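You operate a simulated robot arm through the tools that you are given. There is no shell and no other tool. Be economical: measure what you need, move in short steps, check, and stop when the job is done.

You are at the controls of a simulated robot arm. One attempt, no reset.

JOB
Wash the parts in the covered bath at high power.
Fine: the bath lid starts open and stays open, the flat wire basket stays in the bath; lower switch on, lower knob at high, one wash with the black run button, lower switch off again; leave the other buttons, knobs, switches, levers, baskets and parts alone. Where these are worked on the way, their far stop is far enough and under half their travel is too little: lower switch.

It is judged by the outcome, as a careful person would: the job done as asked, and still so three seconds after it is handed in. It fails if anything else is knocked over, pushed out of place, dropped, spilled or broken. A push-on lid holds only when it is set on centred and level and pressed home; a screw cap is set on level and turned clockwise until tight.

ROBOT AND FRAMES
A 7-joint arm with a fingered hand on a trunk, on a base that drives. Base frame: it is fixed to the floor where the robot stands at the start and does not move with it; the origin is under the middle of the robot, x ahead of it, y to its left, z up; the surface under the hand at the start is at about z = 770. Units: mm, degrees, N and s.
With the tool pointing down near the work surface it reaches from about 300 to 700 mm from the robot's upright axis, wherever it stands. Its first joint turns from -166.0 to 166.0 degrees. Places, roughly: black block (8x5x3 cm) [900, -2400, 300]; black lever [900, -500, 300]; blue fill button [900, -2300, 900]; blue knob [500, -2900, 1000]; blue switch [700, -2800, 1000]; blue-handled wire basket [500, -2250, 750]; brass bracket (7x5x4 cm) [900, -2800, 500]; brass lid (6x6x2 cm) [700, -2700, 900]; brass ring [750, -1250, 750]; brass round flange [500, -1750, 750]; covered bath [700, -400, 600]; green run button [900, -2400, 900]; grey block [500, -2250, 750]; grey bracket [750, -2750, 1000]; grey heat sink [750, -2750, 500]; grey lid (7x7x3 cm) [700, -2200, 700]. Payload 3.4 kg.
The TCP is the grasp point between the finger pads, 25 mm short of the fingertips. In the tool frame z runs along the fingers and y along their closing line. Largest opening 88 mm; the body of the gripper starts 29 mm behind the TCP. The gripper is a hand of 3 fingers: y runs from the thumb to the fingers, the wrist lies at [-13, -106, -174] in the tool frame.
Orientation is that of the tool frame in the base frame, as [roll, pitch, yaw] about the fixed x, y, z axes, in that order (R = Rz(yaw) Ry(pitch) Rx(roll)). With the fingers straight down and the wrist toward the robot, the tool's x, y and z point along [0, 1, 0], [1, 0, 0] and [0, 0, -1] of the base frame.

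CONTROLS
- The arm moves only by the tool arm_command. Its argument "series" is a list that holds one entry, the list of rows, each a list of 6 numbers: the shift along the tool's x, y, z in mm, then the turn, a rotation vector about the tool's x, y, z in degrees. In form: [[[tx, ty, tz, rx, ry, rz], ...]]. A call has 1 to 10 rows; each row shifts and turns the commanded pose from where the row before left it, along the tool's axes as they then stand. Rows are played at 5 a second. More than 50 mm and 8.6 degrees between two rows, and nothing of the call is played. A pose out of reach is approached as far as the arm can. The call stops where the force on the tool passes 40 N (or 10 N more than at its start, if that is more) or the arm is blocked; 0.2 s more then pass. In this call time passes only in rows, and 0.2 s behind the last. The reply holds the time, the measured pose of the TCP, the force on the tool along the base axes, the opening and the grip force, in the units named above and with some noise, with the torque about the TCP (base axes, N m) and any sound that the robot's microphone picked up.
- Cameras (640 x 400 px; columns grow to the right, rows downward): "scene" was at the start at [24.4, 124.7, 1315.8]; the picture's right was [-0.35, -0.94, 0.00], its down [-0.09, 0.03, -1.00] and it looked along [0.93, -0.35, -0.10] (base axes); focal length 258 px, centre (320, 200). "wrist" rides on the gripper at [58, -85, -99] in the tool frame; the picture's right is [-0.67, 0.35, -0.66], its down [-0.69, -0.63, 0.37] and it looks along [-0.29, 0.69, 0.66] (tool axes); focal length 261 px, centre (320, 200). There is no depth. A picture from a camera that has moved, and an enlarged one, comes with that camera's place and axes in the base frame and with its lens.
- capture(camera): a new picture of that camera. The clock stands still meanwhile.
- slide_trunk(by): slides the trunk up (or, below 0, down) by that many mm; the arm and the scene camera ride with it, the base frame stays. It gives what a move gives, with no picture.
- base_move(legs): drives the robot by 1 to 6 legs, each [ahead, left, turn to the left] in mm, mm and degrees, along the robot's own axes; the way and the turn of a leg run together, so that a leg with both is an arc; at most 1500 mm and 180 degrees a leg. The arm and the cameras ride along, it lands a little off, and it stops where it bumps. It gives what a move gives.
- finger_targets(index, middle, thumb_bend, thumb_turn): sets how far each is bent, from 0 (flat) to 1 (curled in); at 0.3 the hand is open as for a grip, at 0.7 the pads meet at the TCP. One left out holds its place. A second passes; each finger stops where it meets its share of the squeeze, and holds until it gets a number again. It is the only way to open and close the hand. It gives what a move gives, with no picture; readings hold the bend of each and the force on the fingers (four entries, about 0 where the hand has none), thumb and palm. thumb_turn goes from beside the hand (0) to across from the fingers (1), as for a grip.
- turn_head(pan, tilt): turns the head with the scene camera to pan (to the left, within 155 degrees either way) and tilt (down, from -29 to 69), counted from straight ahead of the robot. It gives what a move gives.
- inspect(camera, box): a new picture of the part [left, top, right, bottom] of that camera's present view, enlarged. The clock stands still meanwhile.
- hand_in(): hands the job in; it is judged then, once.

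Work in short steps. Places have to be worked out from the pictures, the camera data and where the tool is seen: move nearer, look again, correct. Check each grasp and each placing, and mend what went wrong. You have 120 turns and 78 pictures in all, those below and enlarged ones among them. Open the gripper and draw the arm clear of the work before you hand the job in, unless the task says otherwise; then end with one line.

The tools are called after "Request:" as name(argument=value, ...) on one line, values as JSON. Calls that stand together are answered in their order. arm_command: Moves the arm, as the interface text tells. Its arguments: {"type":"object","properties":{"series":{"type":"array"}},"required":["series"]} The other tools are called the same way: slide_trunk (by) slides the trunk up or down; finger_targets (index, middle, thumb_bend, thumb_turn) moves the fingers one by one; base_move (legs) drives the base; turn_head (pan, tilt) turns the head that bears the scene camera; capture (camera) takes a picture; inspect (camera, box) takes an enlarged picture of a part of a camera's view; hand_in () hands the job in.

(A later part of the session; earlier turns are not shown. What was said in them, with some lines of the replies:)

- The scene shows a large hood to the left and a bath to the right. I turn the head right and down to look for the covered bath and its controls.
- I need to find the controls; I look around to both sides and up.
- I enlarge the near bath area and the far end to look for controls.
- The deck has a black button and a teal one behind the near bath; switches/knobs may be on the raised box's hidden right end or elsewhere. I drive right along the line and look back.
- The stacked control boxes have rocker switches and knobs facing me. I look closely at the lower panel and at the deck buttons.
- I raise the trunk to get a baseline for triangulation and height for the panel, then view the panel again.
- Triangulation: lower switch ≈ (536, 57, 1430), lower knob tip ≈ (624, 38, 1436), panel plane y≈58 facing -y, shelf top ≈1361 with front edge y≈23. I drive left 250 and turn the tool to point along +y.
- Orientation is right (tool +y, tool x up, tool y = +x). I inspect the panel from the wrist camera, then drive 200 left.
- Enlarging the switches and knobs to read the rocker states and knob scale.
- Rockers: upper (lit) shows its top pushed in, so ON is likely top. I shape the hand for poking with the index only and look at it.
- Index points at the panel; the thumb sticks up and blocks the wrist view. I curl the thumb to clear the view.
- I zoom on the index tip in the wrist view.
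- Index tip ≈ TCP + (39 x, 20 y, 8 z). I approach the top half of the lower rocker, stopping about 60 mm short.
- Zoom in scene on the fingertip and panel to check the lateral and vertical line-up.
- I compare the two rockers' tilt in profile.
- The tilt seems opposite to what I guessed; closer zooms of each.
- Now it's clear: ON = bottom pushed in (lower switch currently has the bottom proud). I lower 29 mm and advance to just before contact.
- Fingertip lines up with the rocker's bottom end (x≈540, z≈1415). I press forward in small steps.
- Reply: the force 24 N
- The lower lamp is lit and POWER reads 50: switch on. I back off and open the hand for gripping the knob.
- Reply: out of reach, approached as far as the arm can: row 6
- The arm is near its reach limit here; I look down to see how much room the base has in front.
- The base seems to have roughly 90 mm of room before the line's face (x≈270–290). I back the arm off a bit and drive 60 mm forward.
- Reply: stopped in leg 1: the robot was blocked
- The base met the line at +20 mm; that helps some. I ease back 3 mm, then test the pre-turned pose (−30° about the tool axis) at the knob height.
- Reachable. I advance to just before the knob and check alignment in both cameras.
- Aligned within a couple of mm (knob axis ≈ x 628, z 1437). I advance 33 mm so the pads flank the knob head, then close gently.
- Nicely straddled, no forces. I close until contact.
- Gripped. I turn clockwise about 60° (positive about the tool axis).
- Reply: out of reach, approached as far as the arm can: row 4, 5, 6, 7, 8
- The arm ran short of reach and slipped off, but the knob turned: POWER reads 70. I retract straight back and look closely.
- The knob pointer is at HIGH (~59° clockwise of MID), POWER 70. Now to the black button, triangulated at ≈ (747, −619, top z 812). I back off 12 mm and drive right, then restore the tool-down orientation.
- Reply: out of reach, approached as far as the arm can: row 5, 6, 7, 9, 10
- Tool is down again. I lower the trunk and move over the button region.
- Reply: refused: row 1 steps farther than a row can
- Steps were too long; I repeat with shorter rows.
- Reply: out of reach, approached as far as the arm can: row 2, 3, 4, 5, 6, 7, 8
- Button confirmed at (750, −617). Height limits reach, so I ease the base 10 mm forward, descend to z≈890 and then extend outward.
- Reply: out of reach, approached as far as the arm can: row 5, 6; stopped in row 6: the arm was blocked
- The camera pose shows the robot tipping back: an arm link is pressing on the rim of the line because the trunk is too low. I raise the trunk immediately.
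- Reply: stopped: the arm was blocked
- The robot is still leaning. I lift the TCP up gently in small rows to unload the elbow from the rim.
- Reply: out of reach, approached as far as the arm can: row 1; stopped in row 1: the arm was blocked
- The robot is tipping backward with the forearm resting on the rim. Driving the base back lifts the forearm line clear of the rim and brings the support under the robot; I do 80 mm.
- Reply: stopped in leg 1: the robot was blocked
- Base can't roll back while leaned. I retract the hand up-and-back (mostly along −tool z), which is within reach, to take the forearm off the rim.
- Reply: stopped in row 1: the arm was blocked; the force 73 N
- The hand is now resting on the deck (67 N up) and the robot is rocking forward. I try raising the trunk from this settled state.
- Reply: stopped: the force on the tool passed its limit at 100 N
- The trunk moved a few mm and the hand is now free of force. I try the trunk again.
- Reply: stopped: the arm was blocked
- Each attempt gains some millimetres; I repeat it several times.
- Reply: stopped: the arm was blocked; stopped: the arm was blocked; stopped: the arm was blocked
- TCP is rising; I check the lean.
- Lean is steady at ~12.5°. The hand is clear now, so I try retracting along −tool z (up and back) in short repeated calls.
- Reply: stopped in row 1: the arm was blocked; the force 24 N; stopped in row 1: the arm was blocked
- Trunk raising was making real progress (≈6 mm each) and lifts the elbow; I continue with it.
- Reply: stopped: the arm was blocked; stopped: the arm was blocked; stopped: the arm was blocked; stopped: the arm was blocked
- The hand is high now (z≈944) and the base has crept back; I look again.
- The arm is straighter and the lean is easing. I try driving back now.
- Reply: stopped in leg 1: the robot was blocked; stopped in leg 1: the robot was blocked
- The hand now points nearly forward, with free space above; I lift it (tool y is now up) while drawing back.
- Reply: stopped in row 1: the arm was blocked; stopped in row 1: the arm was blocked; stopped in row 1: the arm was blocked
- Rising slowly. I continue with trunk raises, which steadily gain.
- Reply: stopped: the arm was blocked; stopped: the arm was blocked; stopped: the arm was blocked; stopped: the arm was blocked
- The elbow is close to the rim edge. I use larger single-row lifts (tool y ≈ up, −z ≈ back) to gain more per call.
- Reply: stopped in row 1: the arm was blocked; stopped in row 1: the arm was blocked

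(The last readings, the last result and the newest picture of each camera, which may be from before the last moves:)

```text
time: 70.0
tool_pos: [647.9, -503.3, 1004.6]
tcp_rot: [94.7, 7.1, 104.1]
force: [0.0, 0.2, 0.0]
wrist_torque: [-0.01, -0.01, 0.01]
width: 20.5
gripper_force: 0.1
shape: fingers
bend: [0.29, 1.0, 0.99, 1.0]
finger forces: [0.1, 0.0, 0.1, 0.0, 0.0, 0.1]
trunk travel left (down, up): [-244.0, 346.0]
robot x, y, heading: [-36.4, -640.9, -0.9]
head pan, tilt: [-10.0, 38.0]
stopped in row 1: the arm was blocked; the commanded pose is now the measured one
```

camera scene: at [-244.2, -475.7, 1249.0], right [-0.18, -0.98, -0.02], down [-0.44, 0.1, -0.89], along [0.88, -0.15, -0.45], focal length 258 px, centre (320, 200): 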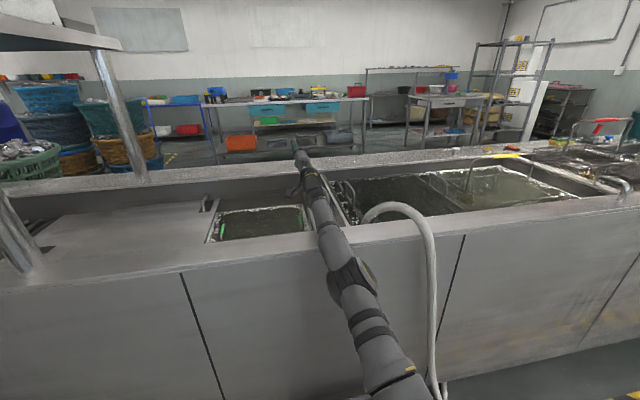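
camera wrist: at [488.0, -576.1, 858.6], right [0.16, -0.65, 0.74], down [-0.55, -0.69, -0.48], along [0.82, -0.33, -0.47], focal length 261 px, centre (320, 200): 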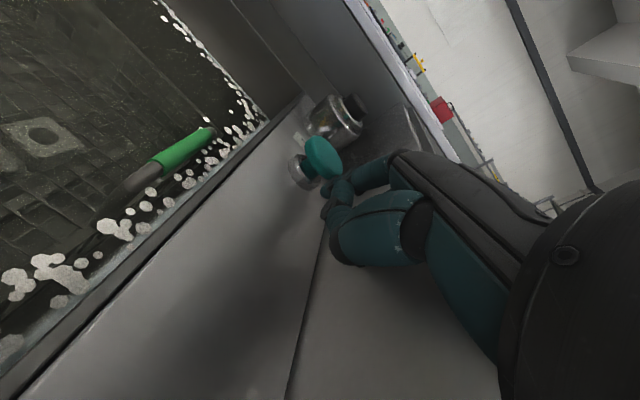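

I let a second pass (re-issuing the finger pose) to see whether the robot settles on its own.

Request:
finger_targets(index=0.3)

Request:
slide_trunk(by=250)

Request:
capture(camera="scene")

```text
time: 70.3
tool_pos: [638.0, -541.2, 997.0]
tcp_rot: [98.3, 1.5, 98.8]
force: [1.3, 3.3, -9.9]
wrist_torque: [0.24, -0.84, -0.22]
width: 20.5
gripper_force: 0.0
shape: fingers
bend: [0.29, 1.0, 0.99, 1.0]
finger forces: [0.1, 0.0, 0.0, 0.1, 0.1, 0.0]
trunk travel left (down, up): [-244.0, 346.0]
robot x, y, heading: [-31.3, -607.3, 2.9]
head pan, tilt: [-10.0, 38.0]
stopped: the arm was blocked; the commanded pose is now the measured one
```

```text
time: 70.7
tool_pos: [634.5, -534.5, 987.5]
tcp_rot: [95.8, 2.8, 100.6]
force: [0.5, -0.9, -0.3]
wrist_torque: [0.01, 0.0, -0.03]
width: 20.5
gripper_force: 0.2
shape: fingers
bend: [0.29, 1.0, 0.99, 1.0]
finger forces: [0.0, 0.0, 0.0, 0.0, 0.0, 0.0]
trunk travel left (down, up): [-250.0, 340.0]
robot x, y, heading: [-37.0, -636.3, -0.8]
head pan, tilt: [-10.0, 38.0]
stopped: the arm was blocked; the commanded pose is now the measured one
```

```text
16 pictures are left
camera scene: at [-225.1, -477.8, 1255.6], right [-0.18, -0.98, -0.02], down [-0.46, 0.1, -0.88], along [0.87, -0.15, -0.47], focal length 258 px, centre (320, 200)
```

scene: 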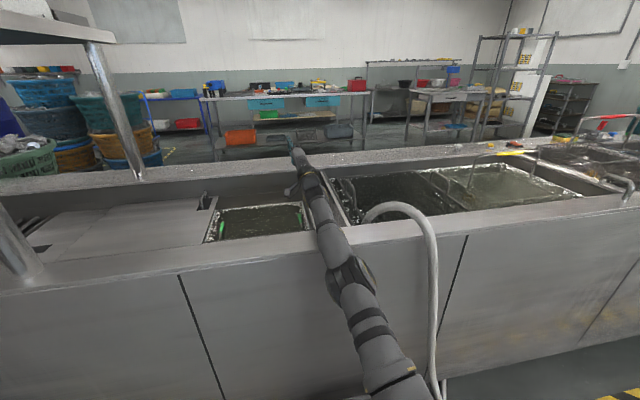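

The lean is down to ~10° and shrinking with the trunk. I keep raising.

Request:
slide_trunk(by=250)

Request:
slide_trunk(by=250)

Request:
slide_trunk(by=250)

Request:
slide_trunk(by=250)

Request:
slide_trunk(by=250)

Request:
slide_trunk(by=250)

Request:
capture(camera="scene")

```text
time: 71.0
tool_pos: [638.1, -568.9, 990.8]
tcp_rot: [99.0, -1.5, 95.5]
force: [-0.7, -0.7, 0.0]
wrist_torque: [0.0, -0.01, -0.02]
width: 20.6
gripper_force: 0.0
shape: fingers
bend: [0.29, 1.0, 0.99, 1.0]
finger forces: [0.1, 0.1, 0.0, 0.0, 0.0, 0.0]
trunk travel left (down, up): [-256.0, 334.0]
robot x, y, heading: [-39.2, -594.8, 4.7]
head pan, tilt: [-10.0, 38.0]
stopped: the arm was blocked; the commanded pose is now the measured one
```

```text
time: 71.3
tool_pos: [633.8, -538.0, 982.5]
tcp_rot: [96.1, 0.8, 100.1]
force: [0.1, -0.2, 0.3]
wrist_torque: [-0.02, 0.0, 0.03]
width: 20.8
gripper_force: 0.1
shape: fingers
bend: [0.29, 1.0, 0.99, 1.0]
finger forces: [0.0, 0.0, 0.0, 0.1, 0.0, 0.0]
trunk travel left (down, up): [-262.0, 328.0]
robot x, y, heading: [-38.9, -637.1, -0.5]
head pan, tilt: [-10.0, 38.0]
stopped: the arm was blocked; the commanded pose is now the measured one
```

```text
time: 71.6
tool_pos: [635.2, -555.8, 995.9]
tcp_rot: [97.0, -2.2, 97.4]
force: [0.2, -0.8, 0.1]
wrist_torque: [0.01, 0.01, -0.03]
width: 20.4
gripper_force: 0.0
shape: fingers
bend: [0.29, 1.0, 0.99, 1.0]
finger forces: [0.0, 0.0, 0.0, 0.1, 0.0, 0.1]
trunk travel left (down, up): [-266.0, 324.0]
robot x, y, heading: [-35.8, -600.2, 3.7]
head pan, tilt: [-10.0, 38.0]
stopped: the arm was blocked; the commanded pose is now the measured one
```

```text
time: 72.0
tool_pos: [639.3, -483.6, 998.3]
tcp_rot: [93.2, -0.3, 105.5]
force: [-0.1, 0.7, 0.8]
wrist_torque: [-0.04, 0.05, -0.02]
width: 20.4
gripper_force: 0.1
shape: fingers
bend: [0.29, 1.0, 0.99, 1.0]
finger forces: [0.0, 0.0, 0.0, 0.0, 0.1, 0.0]
trunk travel left (down, up): [-272.0, 318.0]
robot x, y, heading: [-38.0, -618.4, 1.6]
head pan, tilt: [-10.0, 38.0]
stopped: the arm was blocked; the commanded pose is now the measured one
```

```text
time: 72.3
tool_pos: [632.0, -489.1, 1021.0]
tcp_rot: [91.1, -2.2, 104.8]
force: [-1.0, 0.0, -1.4]
wrist_torque: [0.01, -0.03, 0.0]
width: 20.6
gripper_force: 0.1
shape: fingers
bend: [0.29, 1.0, 0.99, 1.0]
finger forces: [0.0, 0.0, 0.0, 0.0, 0.0, 0.0]
trunk travel left (down, up): [-275.0, 315.0]
robot x, y, heading: [-36.9, -596.8, 4.3]
head pan, tilt: [-10.0, 38.0]
stopped: the arm was blocked; the commanded pose is now the measured one
```

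```text
time: 72.6
tool_pos: [636.0, -421.1, 1027.0]
tcp_rot: [87.1, -0.6, 112.6]
force: [0.8, -0.4, 0.0]
wrist_torque: [-0.02, 0.05, 0.0]
width: 20.7
gripper_force: 0.0
shape: fingers
bend: [0.29, 1.0, 0.99, 1.0]
finger forces: [0.1, 0.1, 0.0, 0.1, 0.0, 0.1]
trunk travel left (down, up): [-281.0, 309.0]
robot x, y, heading: [-40.7, -602.8, 3.7]
head pan, tilt: [-10.0, 38.0]
stopped: the arm was blocked; the commanded pose is now the measured one
```

```text
15 pictures are left
camera scene: at [-170.7, -466.9, 1281.9], right [-0.11, -0.99, -0.02], down [-0.52, 0.07, -0.85], along [0.85, -0.09, -0.52], focal length 258 px, centre (320, 200)
```

scene: 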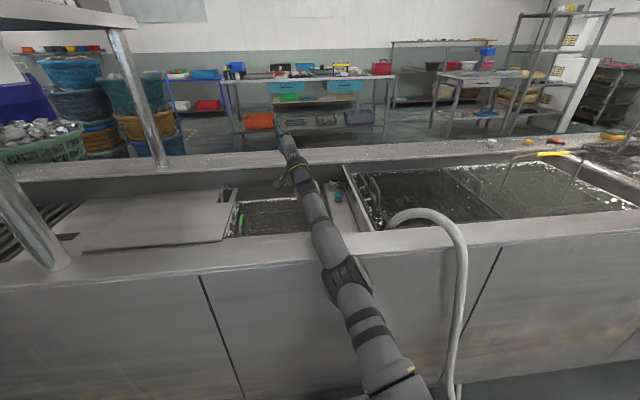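

Lean down to ~7°. I try backing the base again, then more trunk.

Request:
base_move(legs=[[-120, 0, 0]])

Request:
slide_trunk(by=200)

Request:
slide_trunk(by=200)

Request:
slide_trunk(by=200)

Request:
capture(camera="scene")

```text
time: 73.4
tool_pos: [625.8, -426.3, 1026.1]
tcp_rot: [82.7, -1.0, 113.9]
force: [-0.2, 0.6, -0.9]
wrist_torque: [-0.01, -0.02, -0.01]
width: 20.8
gripper_force: 0.1
shape: fingers
bend: [0.29, 1.0, 0.99, 1.0]
finger forces: [0.0, 0.0, 0.0, 0.0, 0.0, 0.0]
trunk travel left (down, up): [-281.0, 309.0]
robot x, y, heading: [-47.6, -596.0, 4.3]
head pan, tilt: [-10.0, 38.0]
stopped in leg 1: the robot was blocked; the commanded pose is now the measured one
```

```text
time: 73.7
tool_pos: [623.4, -436.0, 1042.8]
tcp_rot: [82.8, -3.5, 112.4]
force: [-1.1, -0.6, -0.8]
wrist_torque: [-0.02, 0.01, -0.02]
width: 20.4
gripper_force: 0.1
shape: fingers
bend: [0.29, 1.0, 0.99, 1.0]
finger forces: [0.0, 0.1, 0.0, 0.0, 0.0, 0.1]
trunk travel left (down, up): [-288.0, 302.0]
robot x, y, heading: [-47.5, -580.5, 6.8]
head pan, tilt: [-10.0, 38.0]
stopped: the arm was blocked; the commanded pose is now the measured one
```

```text
time: 74.0
tool_pos: [618.6, -421.9, 1024.9]
tcp_rot: [80.8, -2.1, 115.4]
force: [-0.8, 0.3, -0.7]
wrist_torque: [0.05, -0.02, 0.03]
width: 20.8
gripper_force: 0.1
shape: fingers
bend: [0.29, 1.0, 0.99, 1.0]
finger forces: [0.1, 0.1, 0.1, 0.0, 0.0, 0.0]
trunk travel left (down, up): [-295.0, 295.0]
robot x, y, heading: [-47.8, -596.3, 4.8]
head pan, tilt: [-10.0, 38.0]
stopped: the arm was blocked; the commanded pose is now the measured one
```

```text
time: 74.3
tool_pos: [615.5, -427.8, 1044.4]
tcp_rot: [80.2, -4.0, 114.2]
force: [-0.1, 0.2, -0.1]
wrist_torque: [0.0, 0.0, -0.02]
width: 20.6
gripper_force: 0.0
shape: fingers
bend: [0.29, 1.0, 0.99, 1.0]
finger forces: [0.0, 0.1, 0.1, 0.0, 0.0, 0.0]
trunk travel left (down, up): [-299.0, 291.0]
robot x, y, heading: [-49.6, -570.7, 7.0]
head pan, tilt: [-10.0, 38.0]
stopped: the arm was blocked; the commanded pose is now the measured one
```

```text
14 pictures are left
camera scene: at [-195.2, -458.3, 1305.5], right [-0.05, -1.0, -0.03], down [-0.52, 0.05, -0.85], along [0.85, -0.03, -0.52], focal length 258 px, centre (320, 200)
```

scene: 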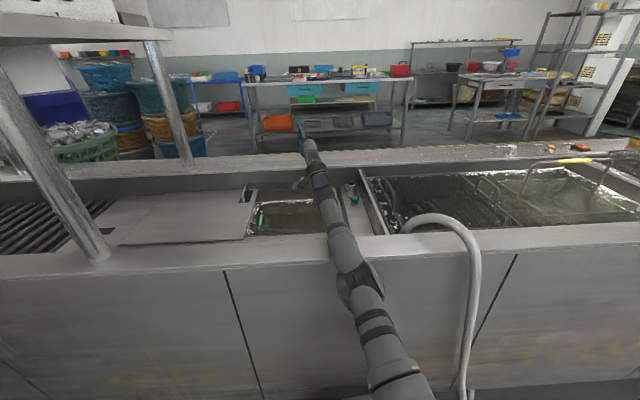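

Progress continues (base now ~50 mm back). More of the same.

Request:
slide_trunk(by=200)

Request:
slide_trunk(by=200)

Request:
slide_trunk(by=200)

Request:
slide_trunk(by=200)

Request:
slide_trunk(by=200)

Request:
slide_trunk(by=200)

Request:
base_move(legs=[[-60, 0, 0]])

```text
time: 74.7
tool_pos: [611.4, -400.2, 1032.7]
tcp_rot: [77.6, -2.6, 118.4]
force: [-0.1, 0.1, 0.5]
wrist_torque: [-0.03, -0.03, 0.04]
width: 20.7
gripper_force: 0.1
shape: fingers
bend: [0.29, 1.0, 0.99, 1.0]
finger forces: [0.0, 0.0, 0.1, 0.0, 0.0, 0.0]
trunk travel left (down, up): [-305.0, 285.0]
robot x, y, heading: [-51.7, -583.5, 5.8]
head pan, tilt: [-10.0, 38.0]
stopped: the arm was blocked; the commanded pose is now the measured one
```

```text
time: 75.0
tool_pos: [603.6, -400.9, 1055.2]
tcp_rot: [75.8, -3.4, 118.4]
force: [0.3, 0.1, -0.3]
wrist_torque: [0.01, 0.02, -0.01]
width: 21.0
gripper_force: 0.2
shape: fingers
bend: [0.29, 1.0, 0.99, 1.0]
finger forces: [0.0, 0.1, 0.0, 0.0, 0.0, 0.0]
trunk travel left (down, up): [-308.0, 282.0]
robot x, y, heading: [-58.0, -574.4, 7.6]
head pan, tilt: [-10.0, 38.0]
stopped: the arm was blocked; the commanded pose is now the measured one
```

```text
time: 75.3
tool_pos: [605.0, -373.2, 1045.3]
tcp_rot: [73.1, -2.2, 122.3]
force: [0.9, -0.1, 0.3]
wrist_torque: [0.02, -0.03, 0.01]
width: 20.5
gripper_force: 0.0
shape: fingers
bend: [0.29, 1.0, 0.99, 1.0]
finger forces: [0.0, 0.0, 0.0, 0.0, 0.1, 0.0]
trunk travel left (down, up): [-315.0, 275.0]
robot x, y, heading: [-59.9, -580.2, 7.4]
head pan, tilt: [-10.0, 38.0]
stopped: the arm was blocked; the commanded pose is now the measured one
```

```text
time: 75.7
tool_pos: [600.3, -374.5, 1059.3]
tcp_rot: [71.9, -2.7, 122.2]
force: [0.2, 0.1, 0.3]
wrist_torque: [0.0, 0.01, 0.0]
width: 20.8
gripper_force: 0.0
shape: fingers
bend: [0.29, 1.0, 0.99, 1.0]
finger forces: [0.0, 0.0, 0.0, 0.0, 0.0, 0.0]
trunk travel left (down, up): [-318.0, 272.0]
robot x, y, heading: [-56.3, -570.0, 8.4]
head pan, tilt: [-10.0, 38.0]
stopped: the arm was blocked; the commanded pose is now the measured one
```

```text
time: 77.8
tool_pos: [690.9, -361.2, 1166.3]
tcp_rot: [78.6, -4.5, 121.5]
force: [-0.4, -0.2, -0.6]
wrist_torque: [-0.01, 0.02, 0.02]
width: 20.4
gripper_force: 0.1
shape: fingers
bend: [0.29, 1.0, 0.99, 1.0]
finger forces: [0.0, 0.1, 0.0, 0.0, 0.0, 0.0]
trunk travel left (down, up): [-518.0, 72.0]
robot x, y, heading: [-59.6, -570.1, 7.8]
head pan, tilt: [-10.0, 38.0]
```

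```text
time: 78.9
tool_pos: [691.3, -360.7, 1237.0]
tcp_rot: [78.5, -4.6, 121.4]
force: [0.1, 0.5, 0.2]
wrist_torque: [0.0, -0.02, 0.01]
width: 20.6
gripper_force: 0.1
shape: fingers
bend: [0.29, 1.0, 0.99, 1.0]
finger forces: [0.0, 0.0, 0.1, 0.0, 0.0, 0.0]
out of reach, approached as far as the arm can: row 1
trunk travel left (down, up): [-590.0, 0.0]
robot x, y, heading: [-56.6, -571.8, 7.9]
head pan, tilt: [-10.0, 38.0]
```

```text
time: 79.9
tool_pos: [631.3, -368.6, 1237.9]
tcp_rot: [78.4, -4.5, 121.4]
force: [0.6, -0.3, -0.4]
wrist_torque: [0.02, -0.01, -0.01]
width: 20.7
gripper_force: 0.0
shape: fingers
bend: [0.29, 1.0, 0.99, 1.0]
finger forces: [0.0, 0.1, 0.1, 0.1, 0.0, 0.0]
trunk travel left (down, up): [-590.0, 0.0]
robot x, y, heading: [-115.3, -574.6, 8.0]
head pan, tilt: [-10.0, 38.0]
```

Free and level. I check the scene for any disturbance.

Request:
turn_head(pan=-10, tilt=42)

Request:
capture(camera="scene")

```text
time: 80.6
tool_pos: [631.8, -368.4, 1238.0]
tcp_rot: [78.6, -4.5, 121.5]
force: [-0.1, -0.7, 0.5]
wrist_torque: [0.03, 0.01, -0.01]
width: 20.6
gripper_force: 0.0
shape: fingers
bend: [0.29, 1.0, 0.99, 1.0]
finger forces: [0.0, 0.0, 0.0, 0.0, 0.0, 0.0]
trunk travel left (down, up): [-590.0, 0.0]
robot x, y, heading: [-114.6, -578.4, 7.9]
head pan, tilt: [-10.0, 42.0]
```

```text
13 pictures are left
camera scene: at [-114.3, -435.3, 1572.8], right [-0.04, -1.0, 0.0], down [-0.67, 0.03, -0.74], along [0.74, -0.03, -0.67], focal length 258 px, centre (320, 200)
```

scene: 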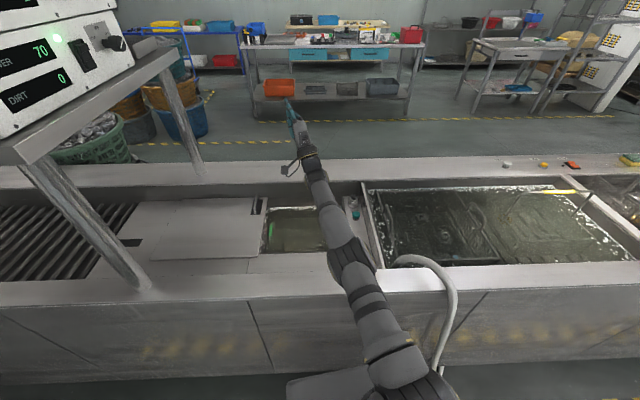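

Everything looks undisturbed, settings POWER 70. Lesson: shoulder ≈ 800 + trunk offset, so I keep the trunk at the top (arm stays above the rim). I straighten the base first and then reorient the tool down.

Request:
base_move(legs=[[0, 0, -8], [0, -45, 0]])

Request:
arm_command(series=[[[0, 0, -45, 0, -7.5, 0], [0, 0, -45, 0, -7.5, 0], [0, 0, -45, 0, -7.5, 0]]])

Request:
arm_command(series=[[[0, 0, 0, 8.4, 0, 0], [0, 0, 0, 8.4, 0, 0], [0, 0, 0, 8.4, 0, 0], [0, 0, 0, 8.4, 0, 0], [0, 0, 0, 8.4, 0, 0], [0, 0, 0, 8.4, 0, 0], [0, 0, 0, 8.4, 0, 0], [0, 0, 0, 8.4, 0, 0], [0, 0, 0, 8.4, 0, 0], [0, 0, 0, 8.4, 0, 0]]])

```text
time: 82.1
tool_pos: [654.0, -519.2, 1238.3]
tcp_rot: [78.5, -4.6, 113.5]
force: [0.6, 0.0, -0.6]
wrist_torque: [-0.01, -0.02, 0.04]
width: 20.7
gripper_force: 0.1
shape: fingers
bend: [0.29, 1.0, 0.99, 1.0]
finger forces: [0.1, 0.0, 0.0, 0.1, 0.0, 0.1]
trunk travel left (down, up): [-590.0, 0.0]
robot x, y, heading: [-117.1, -627.2, 0.4]
head pan, tilt: [-10.0, 42.0]
```

```text
time: 82.9
tool_pos: [526.1, -554.2, 1213.8]
tcp_rot: [81.0, -8.6, 91.2]
force: [-0.2, 0.2, -0.3]
wrist_torque: [0.0, 0.0, 0.01]
width: 20.8
gripper_force: 0.0
shape: fingers
bend: [0.29, 1.0, 0.99, 1.0]
finger forces: [0.0, 0.0, 0.1, 0.1, 0.1, 0.0]
trunk travel left (down, up): [-590.0, 0.0]
robot x, y, heading: [-112.5, -623.0, -0.0]
head pan, tilt: [-10.0, 42.0]
```

```text
time: 85.1
tool_pos: [527.1, -552.6, 1213.7]
tcp_rot: [165.2, -8.7, 91.1]
force: [0.7, -0.1, 0.1]
wrist_torque: [0.0, 0.02, 0.03]
width: 20.8
gripper_force: 0.0
shape: fingers
bend: [0.29, 1.0, 0.99, 1.0]
finger forces: [0.1, 0.0, 0.1, 0.1, 0.0, 0.1]
trunk travel left (down, up): [-590.0, 0.0]
robot x, y, heading: [-113.7, -625.1, -0.2]
head pan, tilt: [-10.0, 42.0]
```

Finish levelling the tool, shift to y≈−624 and lower to z≈1010, then drive forward 118 mm.

Request:
arm_command(series=[[[0, 0, 0, 7.4, 0, 0], [0, 0, 0, 7.4, 0, 0], [0, 0, 0, 0, -4.3, 0], [0, 0, 0, 0, -4.4, 0], [-36, 0, 25, 0, 0, 0], [-36, 0, 25, 0, 0, 0], [0, 0, 45, 0, 0, 0], [0, 0, 45, 0, 0, 0], [0, 0, 40, 0, 0, 0], [0, 0, 25, 0, 0, 0]]])

Request:
base_move(legs=[[116, 0, 0]])

Request:
capture(camera="scene")

Request:
capture(camera="wrist")

```text
time: 87.3
tool_pos: [528.5, -627.2, 1006.5]
tcp_rot: [179.8, 0.1, 91.3]
force: [0.2, -0.2, -0.4]
wrist_torque: [-0.02, -0.05, 0.04]
width: 20.8
gripper_force: 0.0
shape: fingers
bend: [0.29, 1.0, 0.99, 1.0]
finger forces: [0.1, 0.0, 0.0, 0.0, 0.1, 0.0]
trunk travel left (down, up): [-590.0, 0.0]
robot x, y, heading: [-114.6, -622.6, 0.0]
head pan, tilt: [-10.0, 42.0]
```

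```text
time: 88.5
tool_pos: [644.8, -627.2, 1007.1]
tcp_rot: [-179.9, 0.1, 91.1]
force: [-0.3, 0.0, 0.1]
wrist_torque: [0.0, 0.0, -0.01]
width: 20.5
gripper_force: 0.0
shape: fingers
bend: [0.29, 1.0, 0.99, 1.0]
finger forces: [0.0, 0.1, 0.1, 0.1, 0.1, 0.1]
trunk travel left (down, up): [-590.0, 0.0]
robot x, y, heading: [-0.3, -625.6, -0.1]
head pan, tilt: [-10.0, 42.0]
```

```text
12 pictures are left
camera scene: at [22.8, -483.0, 1572.8], right [-0.18, -0.98, 0.0], down [-0.66, 0.12, -0.74], along [0.73, -0.13, -0.67], focal length 258 px, centre (320, 200)
```

scene: 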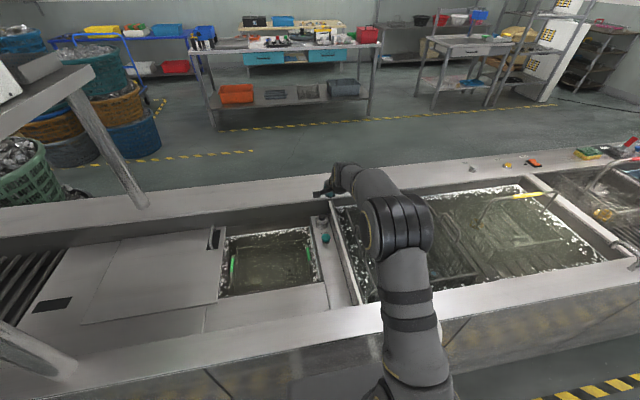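

```text
11 pictures are left
camera wrist: at [559.3, -571.7, 1106.2], right [0.36, -0.66, 0.66], down [-0.61, -0.7, -0.36], along [0.7, -0.27, -0.66], focal length 261 px, centre (320, 200)
```

wrist: 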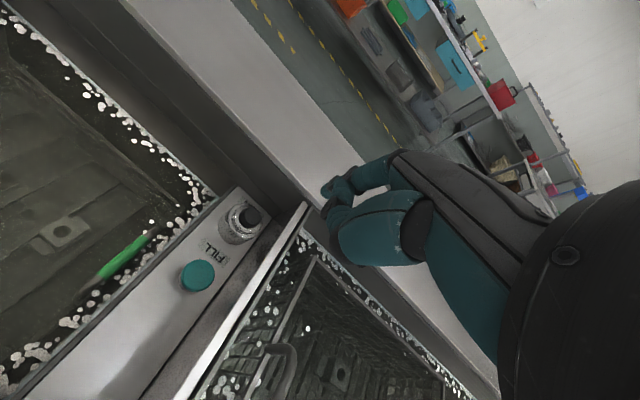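

Robot level, elbow high, FILL (teal) and black button intact. I go 8 mm closer and position the fingertip above the black button (751, −617), tip ≈ 30 mm above.

Request:
base_move(legs=[[8, 0, 0]])

Request:
arm_command(series=[[[3, 30, 0, 0, 0, 0], [3, 29, 0, 0, 0, 0], [0, 0, 40, 0, 0, 0], [0, 0, 40, 0, 0, 0], [0, 0, 35, 0, 0, 0], [0, 0, 25, 0, 0, 0]]])

Request:
capture(camera="wrist")

Request:
inspect(camera="scene", box=[280, 150, 400, 270])

```text
time: 89.2
tool_pos: [652.8, -627.8, 1005.8]
tcp_rot: [179.9, 0.1, 91.2]
force: [0.3, 0.0, 0.1]
wrist_torque: [0.04, -0.01, -0.03]
width: 20.8
gripper_force: 0.0
shape: fingers
bend: [0.29, 1.0, 0.99, 1.0]
finger forces: [0.1, 0.0, 0.1, 0.0, 0.0, 0.0]
trunk travel left (down, up): [-590.0, 0.0]
robot x, y, heading: [11.4, -623.9, -0.2]
head pan, tilt: [-10.0, 42.0]
```

```text
time: 90.6
tool_pos: [709.0, -621.1, 868.1]
tcp_rot: [179.9, 0.1, 91.2]
force: [-0.4, -0.1, 0.2]
wrist_torque: [-0.02, 0.02, 0.04]
width: 20.5
gripper_force: 0.0
shape: fingers
bend: [0.29, 1.0, 0.99, 1.0]
finger forces: [0.0, 0.0, 0.1, 0.0, 0.1, 0.0]
trunk travel left (down, up): [-590.0, 0.0]
robot x, y, heading: [11.1, -621.7, -0.3]
head pan, tilt: [-10.0, 42.0]
```

```text
10 pictures are left
camera wrist: at [624.6, -566.0, 967.8], right [0.36, -0.66, 0.66], down [-0.61, -0.7, -0.37], along [0.7, -0.27, -0.66], focal length 261 px, centre (320, 200)
```

wrist: 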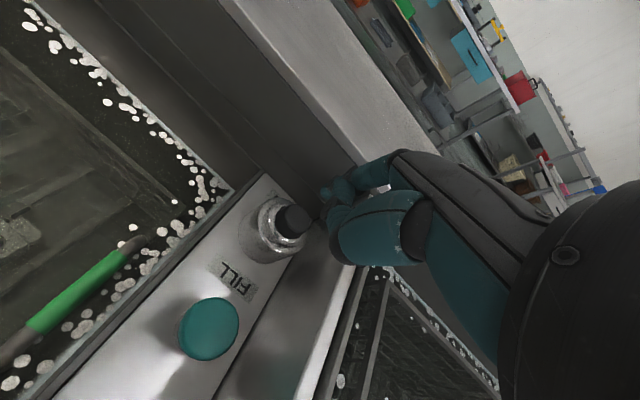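

```text
3.33 times, centred on (340, 210) of scene
camera zoom: at [29.8, -483.0, 1572.8], right [-0.18, -0.98, 0.0], down [-0.66, 0.12, -0.74], along [0.73, -0.13, -0.67], focal length 860 px, centre (253, 167)
```

zoom: 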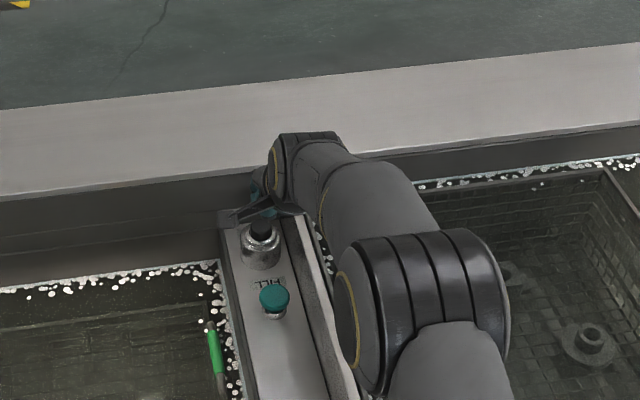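

The button is at (750, −618) again; I zoom to locate the fingertip precisely relative to it.

Request:
inspect(camera="wrist", box=[260, 140, 380, 260])

```text
3.33 times, centred on (320, 200) of wrist
camera zoom: at [624.6, -566.0, 967.8], right [0.36, -0.66, 0.66], down [-0.61, -0.7, -0.37], along [0.7, -0.27, -0.66], focal length 869 px, centre (320, 200)
```

zoom: 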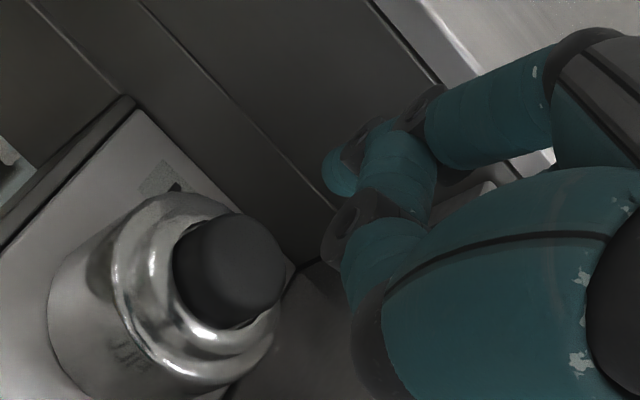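

Fingertip ≈ (752, −613, 848), 35 mm above the cap. I shift slightly and press down in decreasing steps.

Request:
arm_command(series=[[[-4, -1, 12, 0, 0, 0], [0, 0, 12, 0, 0, 0], [0, 0, 6, 0, 0, 0], [0, 0, 4, 0, 0, 0], [0, 0, 3, 0, 0, 0], [0, 0, 3, 0, 0, 0]]])

```text
time: 92.0
tool_pos: [708.9, -624.8, 827.7]
tcp_rot: [179.8, 0.1, 91.2]
force: [-0.5, -0.6, 4.1]
wrist_torque: [0.06, -0.17, -0.02]
width: 21.0
gripper_force: 2.1
shape: fingers
bend: [0.29, 1.0, 0.99, 1.0]
finger forces: [3.9, 0.0, 0.0, 0.0, 0.0, 0.1]
trunk travel left (down, up): [-590.0, 0.0]
robot x, y, heading: [12.0, -626.9, -0.2]
head pan, tilt: [-10.0, 42.0]
heard: click
```

A click was heard: the button has been pressed. I lift off and check the panel display.

Request:
arm_command(series=[[[0, 0, -20, 0, 0, 0], [0, 0, -40, 0, 0, 0], [0, 0, -45, 0, 0, 0], [0, 0, -45, 0, 0, 0], [0, -40, -20, 0, 0, 0], [0, -40, -20, 0, 0, 0]]])

Request:
turn_head(pan=40, tilt=5)

Request:
inspect(camera="scene", box=[220, 130, 420, 270])

```text
time: 93.4
tool_pos: [628.5, -623.5, 1017.6]
tcp_rot: [180.0, 0.2, 91.3]
force: [0.2, -0.1, 0.5]
wrist_torque: [-0.01, -0.02, 0.0]
width: 20.8
gripper_force: 0.0
shape: fingers
bend: [0.29, 1.0, 0.99, 1.0]
finger forces: [0.0, 0.1, 0.0, 0.0, 0.0, 0.0]
trunk travel left (down, up): [-590.0, 0.0]
robot x, y, heading: [9.6, -621.8, -0.2]
head pan, tilt: [-10.0, 42.0]
```

```text
time: 94.6
tool_pos: [629.5, -624.1, 1016.8]
tcp_rot: [179.9, 0.0, 91.2]
force: [0.1, 0.1, -0.5]
wrist_torque: [-0.04, 0.02, 0.01]
width: 20.8
gripper_force: 0.1
shape: fingers
bend: [0.29, 1.0, 0.99, 1.0]
finger forces: [0.0, 0.0, 0.1, 0.0, 0.0, 0.0]
trunk travel left (down, up): [-590.0, 0.0]
robot x, y, heading: [10.4, -622.0, 0.1]
head pan, tilt: [40.0, 5.0]
```

```text
2.86 times, centred on (320, 200) of scene
camera zoom: at [17.9, -409.4, 1631.4], right [0.64, -0.77, 0.0], down [-0.07, -0.06, -1.0], along [0.77, 0.64, -0.09], focal length 737 px, centre (320, 200)
```

zoom: 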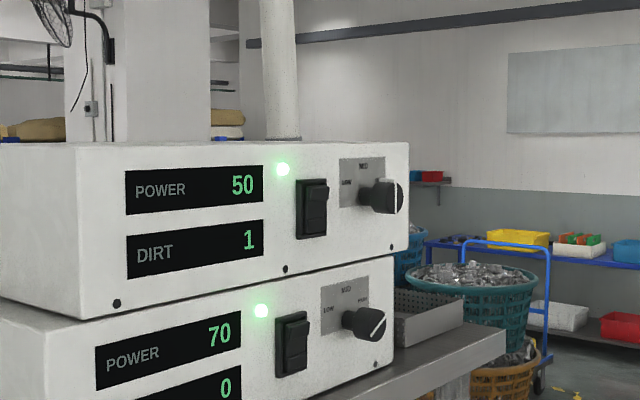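

POWER 70, lamp lit; DIRT of the lower unit may tick when the wash ends. Meanwhile I draw the arm in and raise it for the return to the switch.

Request:
arm_command(series=[[[0, -45, -15, 0, 0, 0], [0, -45, -15, 0, 0, 0], [0, -45, -15, 0, 0, 0], [0, -35, -25, 0, 0, 0], [0, 0, -45, 0, 0, 0], [0, 0, -45, 0, 0, 0], [0, 0, -45, 0, 0, 0]]])

Request:
turn_head(pan=40, tilt=12)

Request:
inspect(camera="scene", box=[220, 130, 420, 270])

```text
time: 96.2
tool_pos: [459.6, -626.3, 1224.1]
tcp_rot: [179.9, 0.1, 91.2]
force: [0.0, -0.5, -0.5]
wrist_torque: [0.0, -0.03, -0.03]
width: 21.0
gripper_force: 0.0
shape: fingers
bend: [0.29, 1.0, 0.99, 1.0]
finger forces: [0.0, 0.0, 0.1, 0.0, 0.1, 0.0]
trunk travel left (down, up): [-590.0, 0.0]
robot x, y, heading: [6.0, -626.6, -0.3]
head pan, tilt: [40.0, 5.0]
```

```text
time: 96.9
tool_pos: [459.0, -627.4, 1224.1]
tcp_rot: [179.9, 0.1, 91.3]
force: [0.3, 0.0, 0.7]
wrist_torque: [-0.02, 0.0, 0.04]
width: 20.7
gripper_force: 0.1
shape: fingers
bend: [0.29, 1.0, 0.99, 1.0]
finger forces: [0.0, 0.1, 0.0, 0.0, 0.0, 0.0]
trunk travel left (down, up): [-590.0, 0.0]
robot x, y, heading: [6.9, -625.0, -0.5]
head pan, tilt: [40.0, 12.0]
```

```text
2.86 times, centred on (320, 200) of scene
camera zoom: at [18.8, -408.5, 1620.2], right [0.64, -0.77, 0.0], down [-0.16, -0.13, -0.98], along [0.75, 0.63, -0.21], focal length 737 px, centre (320, 200)
```

zoom: 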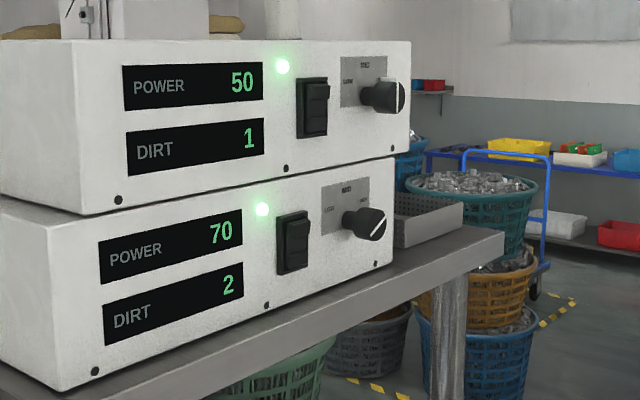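

DIRT now reads 2: the wash took. I drive back left and turn the tool toward the panel.

Request:
base_move(legs=[[-8, 0, 0], [0, 380, 0]])

Request:
arm_command(series=[[[0, 0, 0, 0, 8.5, 0], [0, 0, 0, 0, 8.5, 0], [0, 0, 0, 0, 8.5, 0], [0, 0, 0, 0, 8.5, 0], [0, 0, 0, 0, 8.5, 0], [0, 0, 0, 0, 8.5, 0], [0, 0, 0, 0, 8.5, 0], [0, 0, 0, 0, 8.5, 0], [0, 0, 0, 0, 8.5, 0], [0, 0, 0, 0, 8.5, 0]]])

Request:
arm_command(series=[[[40, 0, 0, 0, 5, 0], [40, 0, 0, 0, 0, 0], [40, 0, 0, 0, 0, 0], [40, 0, 0, 0, 0, 0], [40, 0, 0, 0, 0, 0]]])

```text
time: 99.7
tool_pos: [452.7, -244.1, 1224.7]
tcp_rot: [179.9, 0.3, 91.0]
force: [0.0, -0.4, -0.2]
wrist_torque: [-0.02, -0.01, 0.03]
width: 20.7
gripper_force: 0.0
shape: fingers
bend: [0.29, 1.0, 0.99, 1.0]
finger forces: [0.0, 0.0, 0.0, 0.0, 0.1, 0.0]
trunk travel left (down, up): [-590.0, 0.0]
robot x, y, heading: [1.7, -239.8, -0.3]
head pan, tilt: [40.0, 12.0]
```

```text
time: 101.8
tool_pos: [451.9, -244.6, 1225.2]
tcp_rot: [178.3, -85.0, 92.5]
force: [-0.3, 0.2, 0.6]
wrist_torque: [0.01, 0.0, -0.03]
width: 20.6
gripper_force: 0.1
shape: fingers
bend: [0.29, 1.0, 0.99, 1.0]
finger forces: [0.0, 0.0, 0.0, 0.0, 0.0, 0.0]
trunk travel left (down, up): [-590.0, 0.0]
robot x, y, heading: [0.1, -243.5, -0.5]
head pan, tilt: [40.0, 12.0]
```

```text
time: 103.0
tool_pos: [450.9, -242.8, 1423.8]
tcp_rot: [110.3, -89.9, 160.8]
force: [-0.1, 0.5, -0.3]
wrist_torque: [0.0, 0.01, 0.01]
width: 21.2
gripper_force: 0.1
shape: fingers
bend: [0.29, 1.0, 0.99, 1.0]
finger forces: [0.0, 0.1, 0.0, 0.0, 0.0, 0.1]
trunk travel left (down, up): [-590.0, 0.0]
robot x, y, heading: [4.8, -240.5, -0.6]
head pan, tilt: [40.0, 12.0]
```

Now line up with the top half of the lower rocker (z≈1448) and stop short; then check.

Request:
arm_command(series=[[[9, 22, 30, 0, 0, 0], [9, 21, 30, 0, 0, 0], [0, 0, 45, 0, 0, 0], [0, 0, 45, 0, 0, 0], [0, 0, 45, 0, 0, 0], [0, 0, 40, 0, 0, 0]]])

Request:
turn_head(pan=20, tilt=15)

Request:
inspect(camera="scene", box=[310, 130, 450, 270])

Request:
capture(camera="wrist")

```text
time: 104.5
tool_pos: [491.3, -2.5, 1439.6]
tcp_rot: [151.0, -89.8, 119.9]
force: [0.7, -0.2, 0.4]
wrist_torque: [-0.02, 0.03, 0.0]
width: 20.7
gripper_force: 0.1
shape: fingers
bend: [0.29, 1.0, 0.99, 1.0]
finger forces: [0.0, 0.0, 0.0, 0.1, 0.0, 0.0]
trunk travel left (down, up): [-590.0, 0.0]
robot x, y, heading: [2.9, -238.5, -0.3]
head pan, tilt: [40.0, 12.0]
```

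```text
time: 105.3
tool_pos: [491.6, -5.4, 1441.5]
tcp_rot: [120.7, -89.9, 150.2]
force: [0.1, -0.2, -0.3]
wrist_torque: [-0.01, 0.03, -0.01]
width: 20.8
gripper_force: 0.1
shape: fingers
bend: [0.29, 1.0, 0.99, 1.0]
finger forces: [0.1, 0.0, 0.0, 0.0, 0.0, 0.0]
trunk travel left (down, up): [-590.0, 0.0]
robot x, y, heading: [3.0, -241.7, -0.6]
head pan, tilt: [20.0, 15.0]
```

```text
2.86 times, centred on (380, 200) of scene
camera zoom: at [29.4, -52.2, 1615.3], right [0.34, -0.94, 0.0], down [-0.24, -0.09, -0.97], along [0.91, 0.33, -0.26], focal length 737 px, centre (149, 200)
```

zoom: 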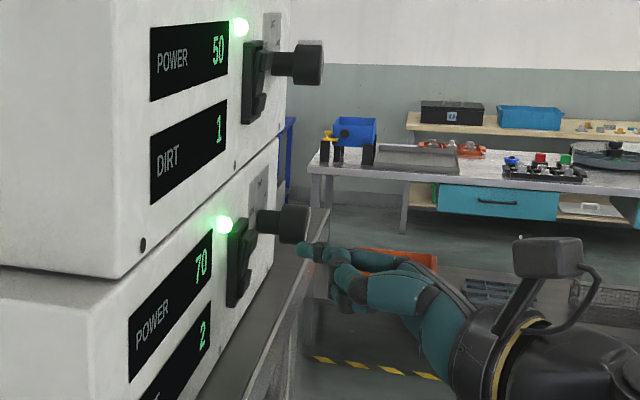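

```text
4 pictures are left
camera wrist: at [408.8, -106.6, 1498.7], right [0.36, -0.65, -0.67], down [-0.63, 0.35, -0.69], along [0.68, 0.67, -0.29], focal length 261 px, centre (320, 200)
```

wrist: 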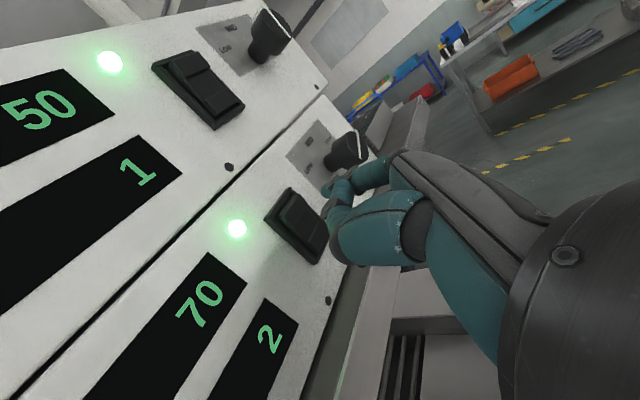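

DIRT steady at 2, wash done. Fingertip is ≈30 mm before the rocker's top end, aligned. I press it.

Request:
arm_command(series=[[[2, 4, 14, 0, 0, 0], [0, 0, 10, 0, 0, 0], [0, 0, 5, 0, 0, 0], [0, 0, 4, 0, 0, 0], [0, 0, 4, 0, 0, 0], [0, 0, 4, 0, 0, 0]]])

Request:
inspect(camera="scene", box=[310, 130, 450, 270])

```text
time: 106.7
tool_pos: [494.7, 31.7, 1444.6]
tcp_rot: [105.9, -89.8, 165.0]
force: [-3.2, -11.5, -0.4]
wrist_torque: [0.02, 0.05, -0.56]
width: 21.1
gripper_force: 6.0
shape: fingers
bend: [0.29, 1.0, 0.99, 1.0]
finger forces: [11.5, 0.0, 0.1, 0.0, 0.1, 0.0]
trunk travel left (down, up): [-590.0, 0.0]
robot x, y, heading: [1.4, -239.7, -0.2]
head pan, tilt: [20.0, 15.0]
```

```text
2.86 times, centred on (380, 200) of scene
camera zoom: at [28.8, -55.7, 1615.7], right [0.34, -0.94, 0.0], down [-0.24, -0.08, -0.97], along [0.91, 0.32, -0.26], focal length 737 px, centre (149, 200)
```

zoom: 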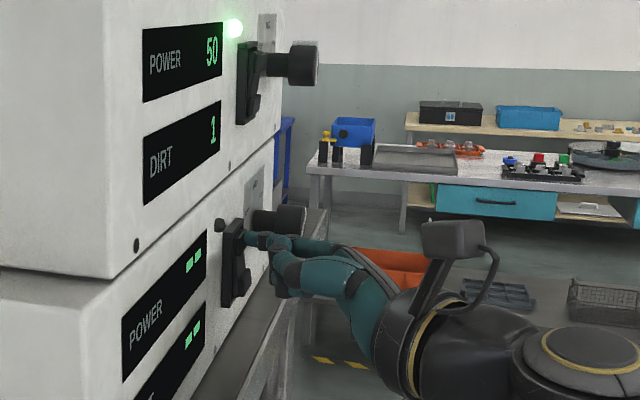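

The lower unit is off. I push a little further to be sure of the far stop, then back away and open the hand.

Request:
arm_command(series=[[[0, 0, 3, 0, 0, 0], [0, 0, 3, 0, 0, 0]]])

Request:
arm_command(series=[[[0, 0, -15, 0, 0, 0], [0, 0, -30, 0, 0, 0], [0, 0, -45, 0, 0, 0], [0, 0, -45, 0, 0, 0], [0, 0, -45, 0, 0, 0], [0, 0, -45, 0, 0, 0]]])

Request:
finger_targets(index=0.3, middle=0.3, thumb_bend=0.3, thumb_turn=1.0)

Request:
base_move(legs=[[-10, 0, 0], [0, -250, 0]])

Request:
turn_head(pan=30, tilt=25)

Request:
capture(camera="scene")

```text
time: 107.3
tool_pos: [493.6, 33.1, 1444.9]
tcp_rot: [40.8, -89.7, -130.1]
force: [-7.3, -26.6, -1.0]
wrist_torque: [0.06, 0.0, -1.27]
width: 21.8
gripper_force: 12.9
shape: fingers
bend: [0.27, 1.0, 0.99, 1.0]
finger forces: [25.9, 0.0, 0.0, 0.0, 0.0, 0.0]
trunk travel left (down, up): [-590.0, 0.0]
robot x, y, heading: [3.3, -240.7, -0.3]
head pan, tilt: [20.0, 15.0]
```

```text
time: 108.7
tool_pos: [495.4, -183.2, 1444.5]
tcp_rot: [138.4, -89.7, 132.7]
force: [0.6, 1.2, -1.1]
wrist_torque: [0.02, -0.01, -0.01]
width: 20.9
gripper_force: 0.0
shape: fingers
bend: [0.29, 1.0, 0.99, 1.0]
finger forces: [0.1, 0.0, 0.0, 0.1, 0.0, 0.0]
trunk travel left (down, up): [-590.0, 0.0]
robot x, y, heading: [2.2, -239.7, -0.2]
head pan, tilt: [20.0, 15.0]
```

```text
time: 109.7
tool_pos: [495.0, -182.0, 1444.2]
tcp_rot: [139.3, -89.8, 131.7]
force: [-0.4, 0.5, 0.2]
wrist_torque: [-0.01, 0.02, 0.0]
width: 84.7
gripper_force: 0.0
shape: fingers
bend: [0.3, 0.3, 0.3, 0.98]
finger forces: [0.0, 0.0, 0.0, 0.0, 0.1, 0.1]
trunk travel left (down, up): [-590.0, 0.0]
robot x, y, heading: [4.0, -244.6, -0.2]
head pan, tilt: [20.0, 15.0]
```

```text
time: 111.9
tool_pos: [483.9, -437.6, 1445.0]
tcp_rot: [126.9, -89.8, 144.3]
force: [0.4, -0.3, -0.4]
wrist_torque: [0.04, 0.02, 0.04]
width: 84.8
gripper_force: 0.1
shape: fingers
bend: [0.3, 0.3, 0.3, 0.98]
finger forces: [0.1, 0.0, 0.0, 0.0, 0.0, 0.0]
trunk travel left (down, up): [-590.0, 0.0]
robot x, y, heading: [-7.3, -496.3, -0.4]
head pan, tilt: [20.0, 15.0]
```

```text
time: 112.6
tool_pos: [484.3, -436.2, 1443.8]
tcp_rot: [120.5, -89.8, 150.6]
force: [-0.3, 0.2, -0.1]
wrist_torque: [0.01, -0.02, -0.04]
width: 84.9
gripper_force: 0.0
shape: fingers
bend: [0.3, 0.3, 0.3, 0.98]
finger forces: [0.0, 0.1, 0.0, 0.0, 0.0, 0.1]
trunk travel left (down, up): [-590.0, 0.0]
robot x, y, heading: [-9.9, -497.2, -0.0]
head pan, tilt: [30.0, 25.0]
```

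```text
2 pictures are left
camera scene: at [10.1, -294.0, 1599.1], right [0.5, -0.87, 0.0], down [-0.37, -0.21, -0.91], along [0.79, 0.45, -0.42], focal length 258 px, centre (320, 200)
```

scene: 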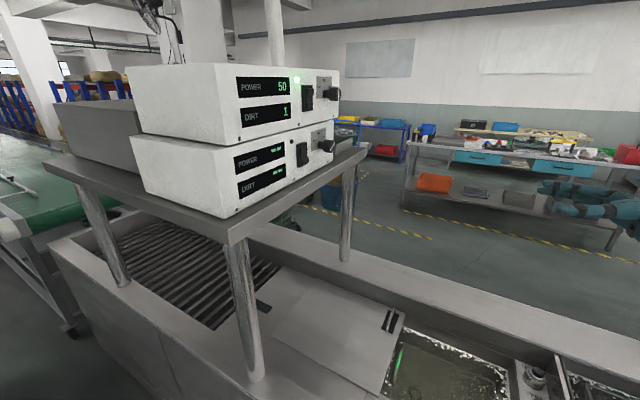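

The lower unit is off with its knob at HIGH, the upper unit is unchanged, the lid is still open and the basket is still in the bath. The arm is clear and the hand open, so I hand in.

Request:
hand_in()

```text
The job is handed in.
```

The covered bath was washed once at high power: lower switch on, lower knob at HIGH (POWER 70), one press of the black run button, lower switch off again. On the way to the button the robot leaned back against the bath rim and the hand pressed hard on the deck until I freed it; the pictures afterwards showed nothing moved or damaged.
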